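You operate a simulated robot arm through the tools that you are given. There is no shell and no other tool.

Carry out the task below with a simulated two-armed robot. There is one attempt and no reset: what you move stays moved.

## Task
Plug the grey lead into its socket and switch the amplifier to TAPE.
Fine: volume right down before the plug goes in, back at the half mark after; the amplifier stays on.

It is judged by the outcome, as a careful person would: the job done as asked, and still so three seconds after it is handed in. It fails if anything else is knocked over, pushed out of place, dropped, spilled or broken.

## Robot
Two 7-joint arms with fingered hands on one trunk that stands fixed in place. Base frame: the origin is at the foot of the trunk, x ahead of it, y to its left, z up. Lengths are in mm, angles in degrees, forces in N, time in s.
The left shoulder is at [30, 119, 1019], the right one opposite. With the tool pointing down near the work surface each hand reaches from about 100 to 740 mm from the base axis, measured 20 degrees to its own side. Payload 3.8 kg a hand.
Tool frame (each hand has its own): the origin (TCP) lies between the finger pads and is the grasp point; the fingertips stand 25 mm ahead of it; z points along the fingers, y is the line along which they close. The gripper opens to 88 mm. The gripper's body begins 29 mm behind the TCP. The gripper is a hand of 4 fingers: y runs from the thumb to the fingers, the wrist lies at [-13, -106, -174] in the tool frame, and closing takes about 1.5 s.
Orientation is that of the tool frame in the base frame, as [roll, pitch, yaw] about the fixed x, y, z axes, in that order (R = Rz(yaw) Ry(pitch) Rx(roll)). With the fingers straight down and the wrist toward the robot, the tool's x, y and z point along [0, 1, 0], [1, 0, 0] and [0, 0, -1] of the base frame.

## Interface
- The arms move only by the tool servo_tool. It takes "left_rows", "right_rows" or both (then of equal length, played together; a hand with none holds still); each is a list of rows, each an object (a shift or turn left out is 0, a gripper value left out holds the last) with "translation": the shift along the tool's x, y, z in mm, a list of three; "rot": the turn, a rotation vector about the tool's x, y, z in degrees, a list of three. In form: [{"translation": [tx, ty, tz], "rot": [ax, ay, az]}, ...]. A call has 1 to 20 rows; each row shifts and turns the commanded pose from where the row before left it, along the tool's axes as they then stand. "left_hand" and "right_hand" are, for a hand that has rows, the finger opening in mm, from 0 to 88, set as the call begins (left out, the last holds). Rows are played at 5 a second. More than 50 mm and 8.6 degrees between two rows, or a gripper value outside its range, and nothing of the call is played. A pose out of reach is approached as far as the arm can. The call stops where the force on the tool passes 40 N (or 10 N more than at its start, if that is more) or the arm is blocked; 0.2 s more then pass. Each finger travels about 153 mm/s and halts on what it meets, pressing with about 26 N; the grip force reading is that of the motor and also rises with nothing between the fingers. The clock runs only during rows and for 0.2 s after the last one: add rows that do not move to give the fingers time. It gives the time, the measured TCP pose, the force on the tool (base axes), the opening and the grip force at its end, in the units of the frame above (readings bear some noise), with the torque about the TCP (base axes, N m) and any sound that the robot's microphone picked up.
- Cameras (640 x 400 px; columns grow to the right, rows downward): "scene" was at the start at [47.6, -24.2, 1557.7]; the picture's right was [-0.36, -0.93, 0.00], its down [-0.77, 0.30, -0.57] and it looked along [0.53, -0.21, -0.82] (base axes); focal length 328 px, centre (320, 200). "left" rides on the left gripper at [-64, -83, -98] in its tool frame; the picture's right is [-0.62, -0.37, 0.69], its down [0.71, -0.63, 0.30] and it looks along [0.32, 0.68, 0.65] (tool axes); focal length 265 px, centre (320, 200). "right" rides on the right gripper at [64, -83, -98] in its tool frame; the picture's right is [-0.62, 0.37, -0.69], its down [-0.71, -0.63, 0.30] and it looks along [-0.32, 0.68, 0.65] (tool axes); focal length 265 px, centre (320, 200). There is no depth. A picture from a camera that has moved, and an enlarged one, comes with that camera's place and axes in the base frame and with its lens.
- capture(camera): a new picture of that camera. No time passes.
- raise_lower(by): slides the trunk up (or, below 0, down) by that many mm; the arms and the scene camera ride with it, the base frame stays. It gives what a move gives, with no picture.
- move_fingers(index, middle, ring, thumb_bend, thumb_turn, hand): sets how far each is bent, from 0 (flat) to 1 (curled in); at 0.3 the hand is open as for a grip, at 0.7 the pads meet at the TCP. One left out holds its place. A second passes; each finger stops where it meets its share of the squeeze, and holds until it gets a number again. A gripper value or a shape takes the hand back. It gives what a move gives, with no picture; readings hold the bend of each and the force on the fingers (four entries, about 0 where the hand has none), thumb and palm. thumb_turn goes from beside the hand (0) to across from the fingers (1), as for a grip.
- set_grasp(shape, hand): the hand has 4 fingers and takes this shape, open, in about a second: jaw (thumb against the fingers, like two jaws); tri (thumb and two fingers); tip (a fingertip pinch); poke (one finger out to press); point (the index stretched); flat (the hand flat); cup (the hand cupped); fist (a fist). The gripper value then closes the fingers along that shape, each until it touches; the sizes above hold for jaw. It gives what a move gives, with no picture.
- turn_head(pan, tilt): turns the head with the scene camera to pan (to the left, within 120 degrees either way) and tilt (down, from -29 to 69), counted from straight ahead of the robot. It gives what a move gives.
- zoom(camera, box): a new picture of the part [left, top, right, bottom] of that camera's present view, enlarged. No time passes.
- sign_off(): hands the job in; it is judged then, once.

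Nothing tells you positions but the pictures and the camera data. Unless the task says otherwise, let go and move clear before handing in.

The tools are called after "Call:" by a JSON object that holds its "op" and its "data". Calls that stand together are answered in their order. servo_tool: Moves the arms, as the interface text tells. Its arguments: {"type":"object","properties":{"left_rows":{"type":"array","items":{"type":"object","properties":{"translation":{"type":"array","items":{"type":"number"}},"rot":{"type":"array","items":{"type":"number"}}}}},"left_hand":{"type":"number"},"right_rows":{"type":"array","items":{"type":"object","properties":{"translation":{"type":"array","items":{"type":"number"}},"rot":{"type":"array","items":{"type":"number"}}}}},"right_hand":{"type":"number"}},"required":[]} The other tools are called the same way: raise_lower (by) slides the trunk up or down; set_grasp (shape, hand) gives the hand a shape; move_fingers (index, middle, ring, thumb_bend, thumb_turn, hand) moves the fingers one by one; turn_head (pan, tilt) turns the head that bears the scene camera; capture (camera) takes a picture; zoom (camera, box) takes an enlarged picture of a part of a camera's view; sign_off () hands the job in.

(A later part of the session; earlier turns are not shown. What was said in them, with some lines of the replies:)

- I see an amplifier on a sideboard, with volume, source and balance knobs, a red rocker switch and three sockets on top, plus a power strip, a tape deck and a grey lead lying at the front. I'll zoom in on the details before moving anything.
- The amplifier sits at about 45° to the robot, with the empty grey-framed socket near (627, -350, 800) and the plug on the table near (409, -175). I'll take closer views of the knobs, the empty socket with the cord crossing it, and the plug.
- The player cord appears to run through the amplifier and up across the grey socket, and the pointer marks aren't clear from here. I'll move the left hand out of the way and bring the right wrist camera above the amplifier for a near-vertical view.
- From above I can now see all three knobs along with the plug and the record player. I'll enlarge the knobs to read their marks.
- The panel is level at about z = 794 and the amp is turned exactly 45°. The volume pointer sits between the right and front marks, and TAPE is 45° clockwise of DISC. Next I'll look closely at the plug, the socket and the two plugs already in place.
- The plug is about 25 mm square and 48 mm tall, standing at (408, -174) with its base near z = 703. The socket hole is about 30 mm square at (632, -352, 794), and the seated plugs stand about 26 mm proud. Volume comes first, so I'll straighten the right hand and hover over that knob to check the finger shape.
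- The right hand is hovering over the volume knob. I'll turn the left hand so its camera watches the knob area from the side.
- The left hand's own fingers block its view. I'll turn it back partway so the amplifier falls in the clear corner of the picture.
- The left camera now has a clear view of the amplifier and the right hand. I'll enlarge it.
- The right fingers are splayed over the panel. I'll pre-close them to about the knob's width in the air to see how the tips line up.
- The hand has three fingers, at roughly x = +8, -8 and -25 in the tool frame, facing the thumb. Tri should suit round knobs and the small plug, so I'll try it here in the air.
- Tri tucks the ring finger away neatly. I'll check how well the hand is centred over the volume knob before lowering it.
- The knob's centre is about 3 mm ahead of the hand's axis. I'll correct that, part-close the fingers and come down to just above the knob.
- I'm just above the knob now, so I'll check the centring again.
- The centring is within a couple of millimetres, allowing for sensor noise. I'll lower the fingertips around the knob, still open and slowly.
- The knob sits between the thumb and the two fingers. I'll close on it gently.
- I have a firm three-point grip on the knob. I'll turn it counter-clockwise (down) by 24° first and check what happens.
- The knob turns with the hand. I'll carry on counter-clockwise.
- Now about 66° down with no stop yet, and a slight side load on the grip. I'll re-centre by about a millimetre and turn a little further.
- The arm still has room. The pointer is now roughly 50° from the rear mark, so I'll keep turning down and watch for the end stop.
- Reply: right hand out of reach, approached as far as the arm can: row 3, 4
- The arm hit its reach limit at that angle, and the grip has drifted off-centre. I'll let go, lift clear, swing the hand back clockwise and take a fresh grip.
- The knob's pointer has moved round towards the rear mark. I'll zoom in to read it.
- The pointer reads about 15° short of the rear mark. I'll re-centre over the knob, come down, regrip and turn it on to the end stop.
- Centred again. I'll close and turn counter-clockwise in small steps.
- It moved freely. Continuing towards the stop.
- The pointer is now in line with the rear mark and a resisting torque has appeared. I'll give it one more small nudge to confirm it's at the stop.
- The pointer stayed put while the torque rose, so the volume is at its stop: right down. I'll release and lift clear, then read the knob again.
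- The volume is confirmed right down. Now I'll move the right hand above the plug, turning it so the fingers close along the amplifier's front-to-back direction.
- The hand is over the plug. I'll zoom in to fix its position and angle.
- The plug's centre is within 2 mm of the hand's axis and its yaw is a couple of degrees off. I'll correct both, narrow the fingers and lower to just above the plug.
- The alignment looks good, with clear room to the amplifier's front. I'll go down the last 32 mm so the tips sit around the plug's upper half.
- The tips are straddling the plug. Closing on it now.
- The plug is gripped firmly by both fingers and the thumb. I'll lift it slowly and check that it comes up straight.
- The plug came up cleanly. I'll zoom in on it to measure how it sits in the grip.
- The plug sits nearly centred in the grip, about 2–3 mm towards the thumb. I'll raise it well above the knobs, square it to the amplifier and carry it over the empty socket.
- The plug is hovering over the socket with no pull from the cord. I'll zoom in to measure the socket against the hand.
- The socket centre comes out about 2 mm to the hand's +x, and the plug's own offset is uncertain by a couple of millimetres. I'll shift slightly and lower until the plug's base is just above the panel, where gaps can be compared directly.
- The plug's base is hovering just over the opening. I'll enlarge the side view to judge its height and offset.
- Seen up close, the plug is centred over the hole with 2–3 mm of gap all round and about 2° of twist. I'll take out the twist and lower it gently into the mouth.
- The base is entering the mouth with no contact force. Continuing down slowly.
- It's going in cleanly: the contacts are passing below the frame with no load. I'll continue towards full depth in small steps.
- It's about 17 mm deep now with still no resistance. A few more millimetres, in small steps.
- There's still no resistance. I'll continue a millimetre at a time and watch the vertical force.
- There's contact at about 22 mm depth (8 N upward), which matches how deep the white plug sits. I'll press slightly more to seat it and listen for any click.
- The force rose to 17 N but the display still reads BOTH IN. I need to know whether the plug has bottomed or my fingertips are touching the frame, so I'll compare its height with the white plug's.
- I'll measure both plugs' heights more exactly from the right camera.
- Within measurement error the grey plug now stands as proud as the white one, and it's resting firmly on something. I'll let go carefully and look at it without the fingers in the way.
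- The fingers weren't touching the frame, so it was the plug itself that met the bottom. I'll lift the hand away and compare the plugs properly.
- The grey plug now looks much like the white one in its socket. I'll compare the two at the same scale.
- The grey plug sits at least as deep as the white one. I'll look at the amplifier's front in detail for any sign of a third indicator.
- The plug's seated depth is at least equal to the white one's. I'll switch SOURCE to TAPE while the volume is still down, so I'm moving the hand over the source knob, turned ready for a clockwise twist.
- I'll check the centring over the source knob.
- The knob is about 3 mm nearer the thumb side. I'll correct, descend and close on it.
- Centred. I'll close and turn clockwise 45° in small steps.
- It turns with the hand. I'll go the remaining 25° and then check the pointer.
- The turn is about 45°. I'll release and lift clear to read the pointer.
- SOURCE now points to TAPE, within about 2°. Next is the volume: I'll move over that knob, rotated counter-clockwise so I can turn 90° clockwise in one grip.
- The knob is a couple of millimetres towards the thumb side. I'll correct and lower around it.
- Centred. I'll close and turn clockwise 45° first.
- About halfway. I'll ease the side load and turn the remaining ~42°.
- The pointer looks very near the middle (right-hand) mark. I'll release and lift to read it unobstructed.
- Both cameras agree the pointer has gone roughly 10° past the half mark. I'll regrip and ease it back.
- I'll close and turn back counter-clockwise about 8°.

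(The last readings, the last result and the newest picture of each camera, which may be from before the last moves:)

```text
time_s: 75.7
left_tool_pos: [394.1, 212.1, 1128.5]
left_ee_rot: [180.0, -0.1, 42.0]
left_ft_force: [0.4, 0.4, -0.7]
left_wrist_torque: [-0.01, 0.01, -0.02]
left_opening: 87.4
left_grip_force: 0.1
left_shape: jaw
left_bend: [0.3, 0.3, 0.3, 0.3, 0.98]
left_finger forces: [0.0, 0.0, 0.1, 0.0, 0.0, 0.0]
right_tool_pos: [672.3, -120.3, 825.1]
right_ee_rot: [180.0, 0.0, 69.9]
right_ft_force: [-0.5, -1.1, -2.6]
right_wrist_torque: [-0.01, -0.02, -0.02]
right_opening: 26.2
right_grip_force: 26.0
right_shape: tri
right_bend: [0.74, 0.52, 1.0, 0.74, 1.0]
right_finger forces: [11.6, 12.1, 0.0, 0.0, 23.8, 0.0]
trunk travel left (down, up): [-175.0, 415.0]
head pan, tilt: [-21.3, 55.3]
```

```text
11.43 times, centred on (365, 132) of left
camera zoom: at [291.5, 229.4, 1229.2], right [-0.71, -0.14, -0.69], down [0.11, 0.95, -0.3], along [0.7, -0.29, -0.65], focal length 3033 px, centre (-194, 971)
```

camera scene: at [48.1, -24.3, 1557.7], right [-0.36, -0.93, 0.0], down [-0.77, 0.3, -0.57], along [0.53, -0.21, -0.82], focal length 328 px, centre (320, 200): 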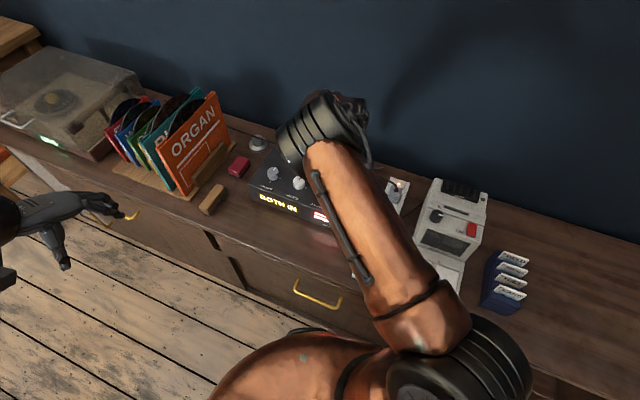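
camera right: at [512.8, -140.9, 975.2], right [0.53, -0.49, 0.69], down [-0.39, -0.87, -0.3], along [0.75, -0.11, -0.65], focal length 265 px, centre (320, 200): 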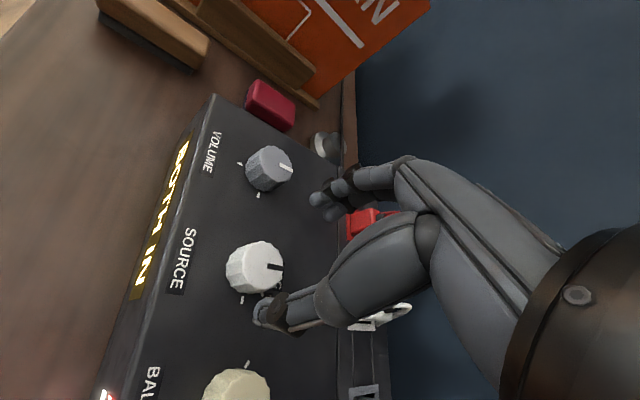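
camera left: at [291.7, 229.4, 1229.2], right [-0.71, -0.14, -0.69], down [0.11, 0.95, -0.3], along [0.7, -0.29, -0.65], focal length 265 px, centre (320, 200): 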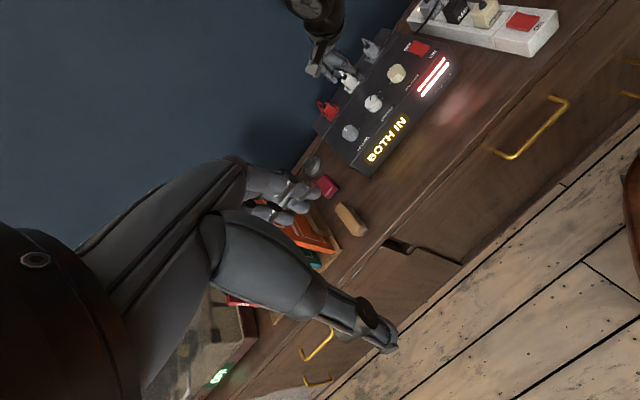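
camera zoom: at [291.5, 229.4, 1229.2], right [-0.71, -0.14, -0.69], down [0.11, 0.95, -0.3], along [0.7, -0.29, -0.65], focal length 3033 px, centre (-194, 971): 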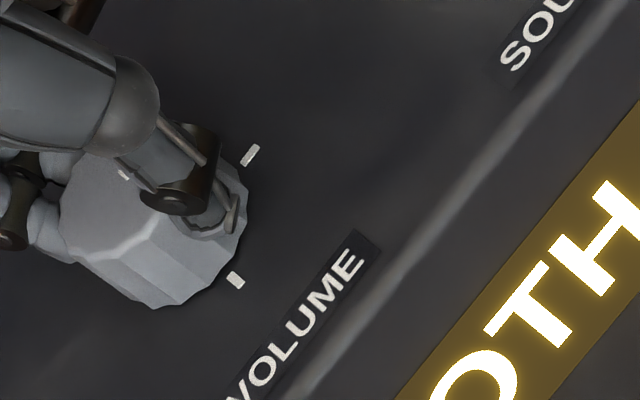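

The pointer now reads about 92°, so I'll turn back 2° more and release.

Call:
{"op": "servo_tool", "data": {"right_rows": [{"rot": [0, 0, -2]}, {"translation": [0, 0, 0]}, {"translation": [0, 0, 0]}]}}

Call:
{"op": "servo_tool", "data": {"right_rows": [{"translation": [0, 0, 0]}, {"translation": [0, 0, 0]}, {"translation": [0, 0, 0]}, {"translation": [0, 0, -12]}, {"translation": [0, 0, -20]}, {"translation": [0, 0, -20]}, {"translation": [0, 0, -40]}, {"translation": [0, 0, 0]}], "right_hand": 66}}

Call:
{"op": "zoom", "data": {"camera": "left", "box": [345, 115, 385, 150]}}

Call:
{"op": "zoom", "data": {"camera": "right", "box": [170, 225, 280, 320]}}

```text
time_s: 76.5
left_tool_pos: [395.3, 211.1, 1128.7]
left_ee_rot: [179.9, 0.0, 42.0]
left_ft_force: [1.0, 0.0, 0.0]
left_wrist_torque: [-0.03, -0.02, 0.0]
left_opening: 87.6
left_grip_force: 0.0
left_shape: jaw
left_bend: [0.3, 0.3, 0.3, 0.3, 0.98]
left_finger forces: [0.0, 0.1, 0.0, 0.0, 0.1, 0.0]
right_tool_pos: [671.4, -120.5, 825.6]
right_ee_rot: [180.0, 0.0, 71.9]
right_ft_force: [-0.9, -2.4, -2.8]
right_wrist_torque: [-0.03, 0.01, -0.02]
right_opening: 26.0
right_grip_force: 26.4
right_shape: tri
right_bend: [0.74, 0.52, 1.0, 0.74, 1.0]
right_finger forces: [11.5, 12.3, 0.0, 0.0, 23.9, 0.0]
trunk travel left (down, up): [-175.0, 415.0]
head pan, tilt: [-21.3, 55.3]
```

```text
time_s: 78.3
left_tool_pos: [395.5, 211.6, 1127.9]
left_ee_rot: [179.9, 0.0, 42.0]
left_ft_force: [-0.2, 0.0, 0.8]
left_wrist_torque: [-0.02, 0.05, 0.03]
left_opening: 88.0
left_grip_force: 0.0
left_shape: jaw
left_bend: [0.3, 0.3, 0.3, 0.3, 0.98]
left_finger forces: [0.1, 0.0, 0.1, 0.1, 0.0, 0.0]
right_tool_pos: [670.7, -120.2, 916.7]
right_ee_rot: [180.0, 0.0, 72.0]
right_ft_force: [1.3, 0.0, 0.1]
right_wrist_torque: [-0.05, 0.01, 0.0]
right_opening: 65.8
right_grip_force: 0.2
right_shape: tri
right_bend: [0.27, 0.36, 0.99, 0.54, 0.99]
right_finger forces: [0.0, 0.0, 0.0, 0.0, 0.1, 0.0]
trunk travel left (down, up): [-175.0, 415.0]
head pan, tilt: [-21.3, 55.3]
```

```text
11.43 times, centred on (365, 132) of left
camera zoom: at [291.8, 229.5, 1229.1], right [-0.71, -0.14, -0.69], down [0.11, 0.95, -0.3], along [0.7, -0.29, -0.65], focal length 3033 px, centre (-194, 971)
```

zoom: 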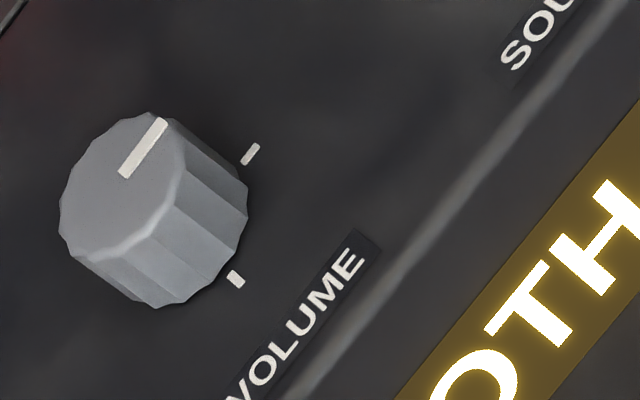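

```text
4.21 times, centred on (225, 272) of right
camera zoom: at [611.1, -33.3, 1016.1], right [0.16, -0.7, 0.69], down [-0.82, -0.48, -0.3], along [0.55, -0.52, -0.65], focal length 1118 px, centre (720, -105)
```

zoom: 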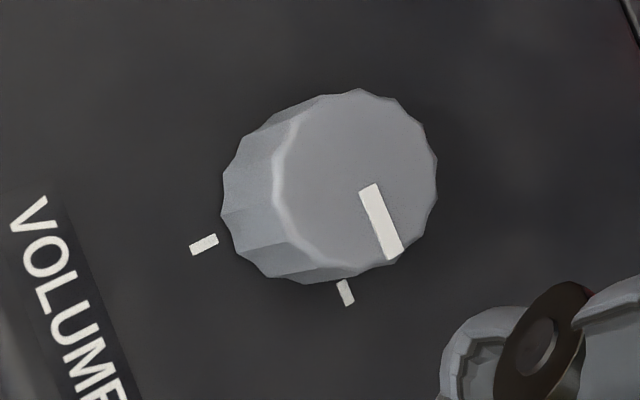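

The volume pointer is on the half mark, about 89–91° by both cameras. I'll move the right hand up and back, clear of everything, and inspect the whole result.

Call:
{"op": "servo_tool", "data": {"right_rows": [{"translation": [0, 0, -40]}, {"translation": [0, 0, -40]}, {"translation": [-30, -21.6, 0]}, {"translation": [-31, -21.6, 0]}, {"translation": [-31, -21.6, 0]}, {"translation": [-31, -21.6, 0]}, {"translation": [-31, -21.6, 0]}, {"translation": [-31, -21.6, 0]}, {"translation": [-31, -21.6, 0]}, {"translation": [-30, -21.6, 0]}, {"translation": [0, 0, 0]}, {"translation": [0, 0, 0]}]}}

Call:
{"op": "capture", "data": {"camera": "scene"}}

Call:
{"op": "capture", "data": {"camera": "right"}}

Call:
{"op": "capture", "data": {"camera": "left"}}

```text
time_s: 80.9
left_tool_pos: [395.4, 211.4, 1129.9]
left_ee_rot: [180.0, 0.0, 42.0]
left_ft_force: [0.3, 0.2, 0.7]
left_wrist_torque: [0.01, 0.0, -0.02]
left_opening: 87.6
left_grip_force: 0.1
left_shape: jaw
left_bend: [0.3, 0.3, 0.3, 0.3, 0.98]
left_finger forces: [0.0, 0.0, 0.0, 0.0, 0.0, 0.0]
right_tool_pos: [430.8, -300.7, 999.3]
right_ee_rot: [179.8, 0.1, 72.0]
right_ft_force: [0.7, 0.9, 0.8]
right_wrist_torque: [0.03, -0.03, 0.03]
right_opening: 65.8
right_grip_force: 0.1
right_shape: tri
right_bend: [0.27, 0.36, 0.99, 0.54, 0.99]
right_finger forces: [0.0, 0.0, 0.0, 0.0, 0.0, 0.0]
trunk travel left (down, up): [-175.0, 415.0]
head pan, tilt: [-21.3, 55.3]
```

```text
taken
camera scene: at [47.2, -24.4, 1557.7], right [-0.36, -0.93, 0.0], down [-0.77, 0.3, -0.57], along [0.53, -0.21, -0.82], focal length 328 px, centre (320, 200)
```

scene: 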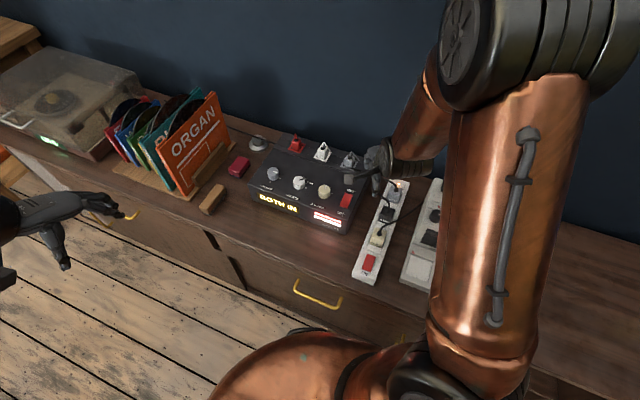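

```text
taken
camera right: at [369.7, -214.1, 1097.1], right [0.16, -0.7, 0.69], down [-0.82, -0.48, -0.31], along [0.55, -0.52, -0.65], focal length 265 px, centre (320, 200)
```

right: 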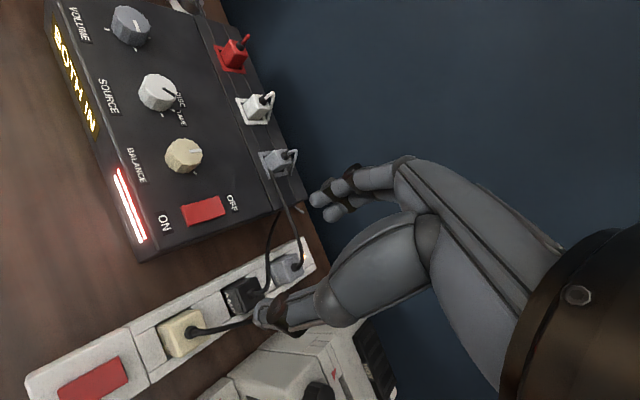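

```text
taken
camera left: at [290.9, 229.1, 1229.5], right [-0.71, -0.14, -0.69], down [0.11, 0.95, -0.3], along [0.7, -0.29, -0.65], focal length 265 px, centre (320, 200)
```

left: 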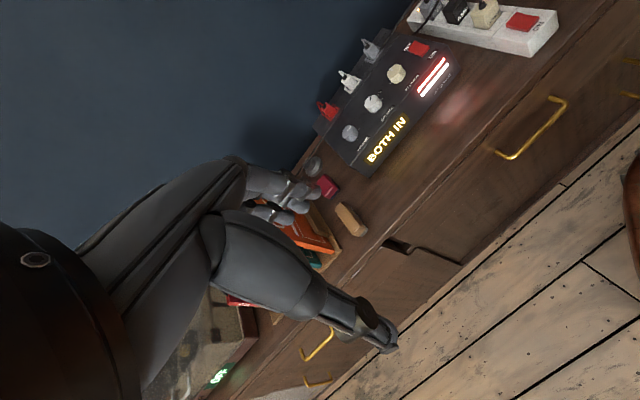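

Call:
{"op": "zoom", "data": {"camera": "right", "box": [200, 20, 320, 200]}}

Call:
{"op": "zoom", "data": {"camera": "scene", "box": [240, 125, 380, 235]}}

Call:
{"op": "zoom", "data": {"camera": "right", "box": [90, 0, 220, 180]}}

Call:
{"op": "zoom", "data": {"camera": "scene", "box": [280, 130, 360, 180]}}

```text
2.22 times, centred on (260, 110) of right
camera zoom: at [369.7, -214.1, 1097.1], right [0.16, -0.7, 0.69], down [-0.82, -0.48, -0.31], along [0.55, -0.52, -0.65], focal length 590 px, centre (453, 400)
```

zoom: 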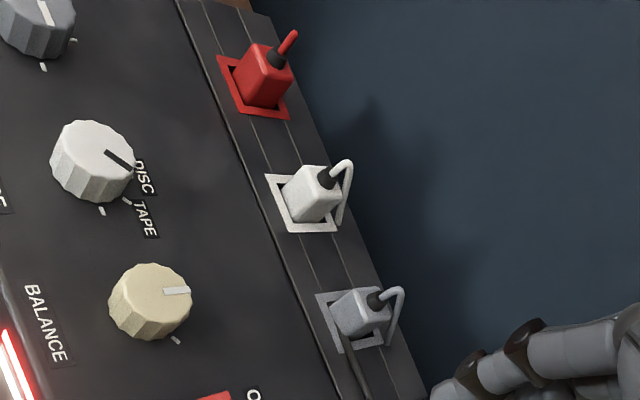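

```text
3.64 times, centred on (310, 180) of scene
camera zoom: at [47.2, -24.4, 1557.7], right [-0.36, -0.93, 0.0], down [-0.77, 0.3, -0.57], along [0.53, -0.21, -0.82], focal length 1191 px, centre (356, 273)
```

zoom: 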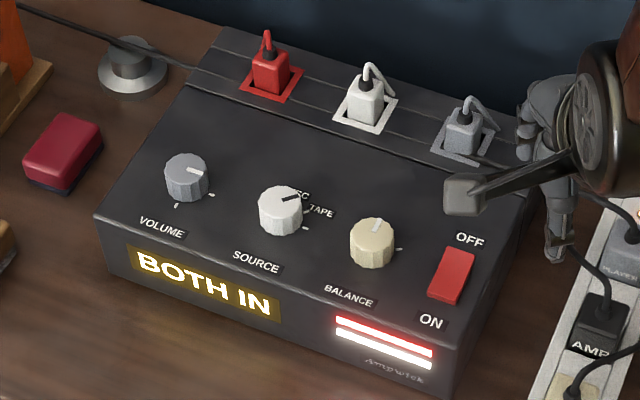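

```text
2.22 times, centred on (155, 90) of right
camera zoom: at [369.7, -214.1, 1097.1], right [0.16, -0.7, 0.69], down [-0.82, -0.48, -0.31], along [0.55, -0.52, -0.65], focal length 590 px, centre (687, 444)
```

zoom: 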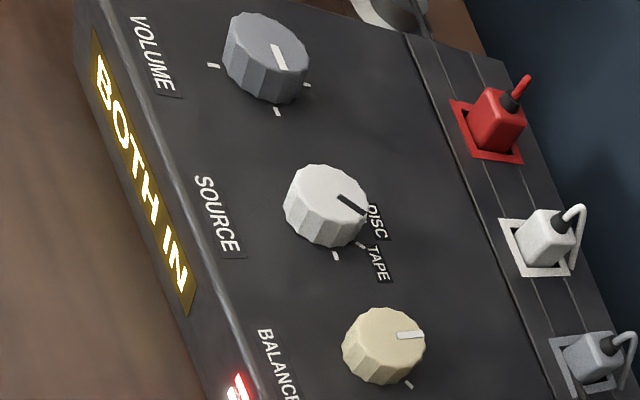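

```text
8.00 times, centred on (320, 155) of scene
camera zoom: at [47.2, -24.4, 1557.7], right [-0.36, -0.93, 0.0], down [-0.77, 0.3, -0.57], along [0.53, -0.21, -0.82], focal length 2620 px, centre (320, 560)
```

zoom: 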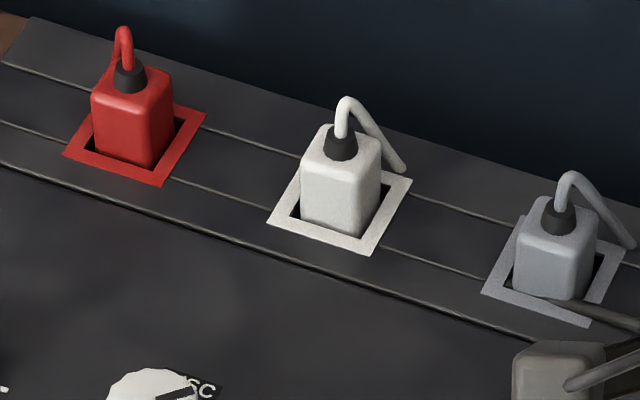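

The scene view shows all three plugs side by side, so I'll zoom in to compare their depths carefully.

Call:
{"op": "zoom", "data": {"camera": "scene", "box": [338, 148, 362, 173]}}

Call:
{"op": "zoom", "data": {"camera": "scene", "box": [311, 139, 335, 164]}}

Call:
{"op": "zoom", "data": {"camera": "scene", "box": [285, 130, 309, 155]}}

```text
16.00 times, centred on (350, 160) of scene
camera zoom: at [47.2, -24.4, 1557.7], right [-0.36, -0.93, 0.0], down [-0.77, 0.3, -0.57], along [0.53, -0.21, -0.82], focal length 5240 px, centre (-160, 832)
```

zoom: 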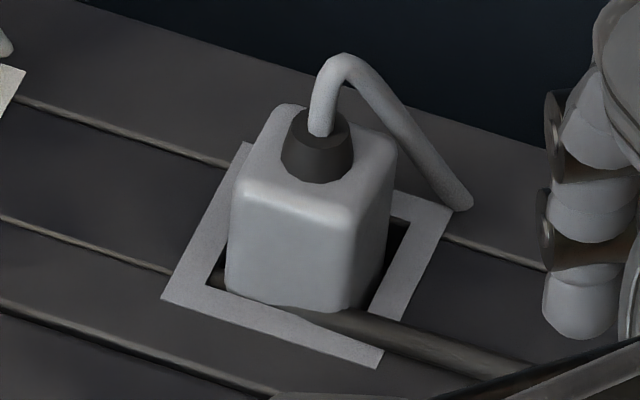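

```text
16.00 times, centred on (323, 152) of scene
camera zoom: at [47.2, -24.4, 1557.7], right [-0.36, -0.93, 0.0], down [-0.77, 0.3, -0.57], along [0.53, -0.21, -0.82], focal length 5240 px, centre (272, 976)
```

zoom: 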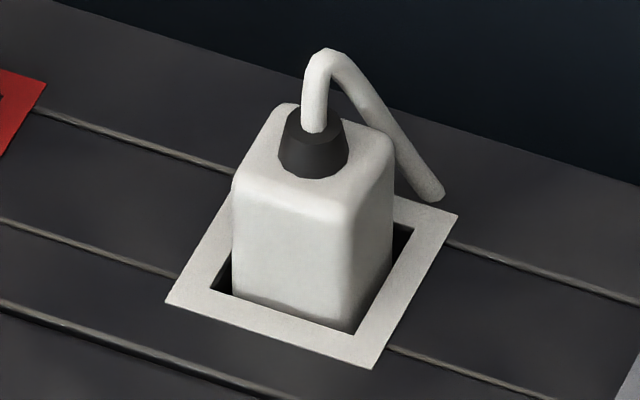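

```text
16.00 times, centred on (297, 142) of scene
camera zoom: at [47.2, -24.4, 1557.7], right [-0.36, -0.93, 0.0], down [-0.77, 0.3, -0.57], along [0.53, -0.21, -0.82], focal length 5240 px, centre (688, 1120)
```

zoom: 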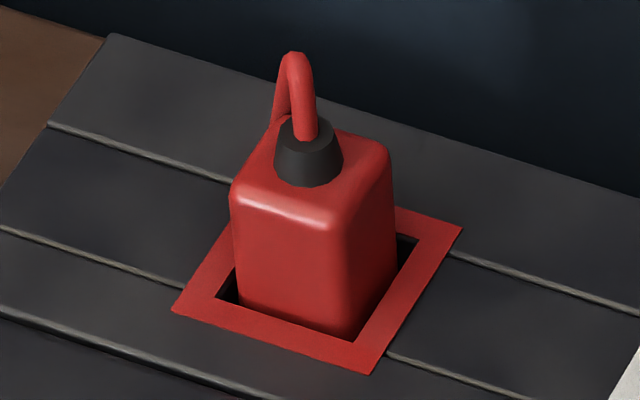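

All three plugs stand about 25 mm proud, so the grey one is seated like the others. Last, I'll check the source and volume pointers from the scene camera and the right camera.

Call:
{"op": "zoom", "data": {"camera": "scene", "box": [255, 160, 295, 190]}}

Call:
{"op": "zoom", "data": {"camera": "scene", "box": [285, 165, 335, 205]}}

Call:
{"op": "zoom", "data": {"camera": "right", "box": [125, 60, 200, 130]}}

Call:
{"op": "zoom", "data": {"camera": "right", "box": [95, 0, 165, 60]}}

```text
13.33 times, centred on (275, 175) of scene
camera zoom: at [47.2, -24.4, 1557.7], right [-0.36, -0.93, 0.0], down [-0.77, 0.3, -0.57], along [0.53, -0.21, -0.82], focal length 4366 px, centre (920, 533)
```

zoom: 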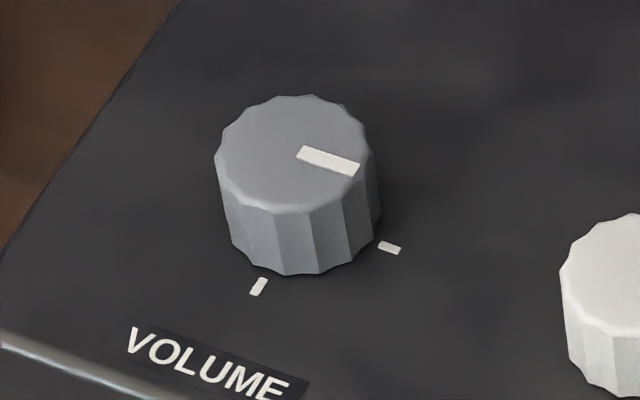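

```text
10.00 times, centred on (310, 185) of scene
camera zoom: at [47.2, -24.4, 1557.7], right [-0.36, -0.93, 0.0], down [-0.77, 0.3, -0.57], along [0.53, -0.21, -0.82], focal length 3275 px, centre (420, 350)
```

zoom: 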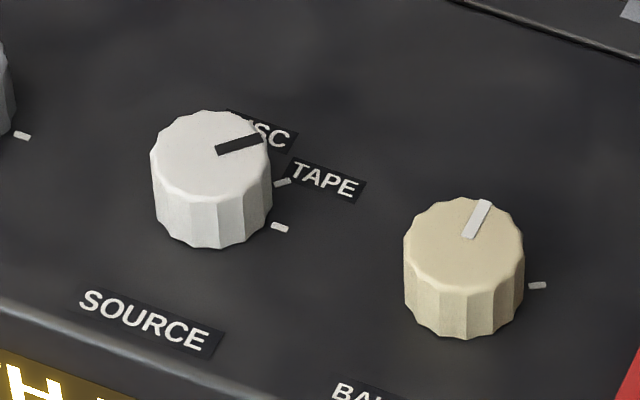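

```text
5.71 times, centred on (162, 95) of right
camera zoom: at [369.7, -214.1, 1097.1], right [0.16, -0.7, 0.69], down [-0.82, -0.48, -0.31], along [0.55, -0.52, -0.65], focal length 1517 px, centre (1220, 800)
```

zoom: 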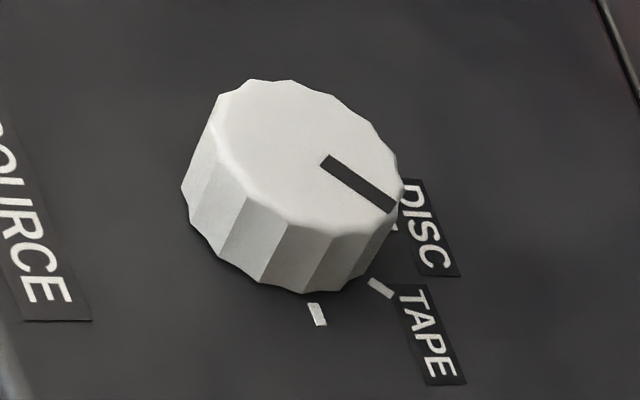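

```text
6.67 times, centred on (130, 30) of right
camera zoom: at [369.7, -214.1, 1097.1], right [0.16, -0.7, 0.69], down [-0.82, -0.48, -0.31], along [0.55, -0.52, -0.65], focal length 1769 px, centre (1587, 1333)
```

zoom: 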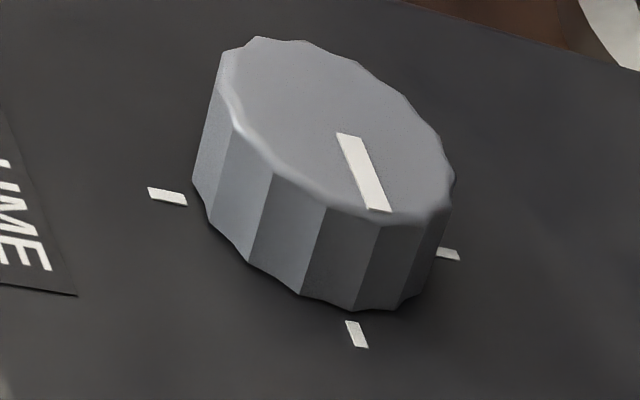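

The job looks complete:
- **Lead:** the grey plug is seated level with the red and white ones.
- **Source:** the SOURCE pointer lines up with TAPE.
- **Volume:** it was turned right down before the plug went in, and is now back on the half mark.
- **Amplifier:** it is still lit and has not moved.

Both hands are empty and clear, so I'm handing in.

Call:
{"op": "sign_off", "data": {}}

```text
The job is handed in.
```

The grey lead is plugged into its socket and the amplifier is switched to TAPE. I handed the job in without seeing a verdict.

- **Lead:** the grey plug sits in its socket at about the same height as the red and white ones. I pressed it down until it met the bottom.
- **Source:** the SOURCE pointer lines up with TAPE, within a couple of degrees.
- **Volume:** I turned it right down to its stop before the plug went in. Afterwards it first went about 10° past the half mark, so I brought it back onto the mark.
- **Amplifier:** it stayed on throughout and did not move. Nothing else looked disturbed in the last pictures.

The amplifier's display read BOTH IN before and after, so it gave no sign that the grey lead had been detected. I took that message to refer to the red and white leads only.
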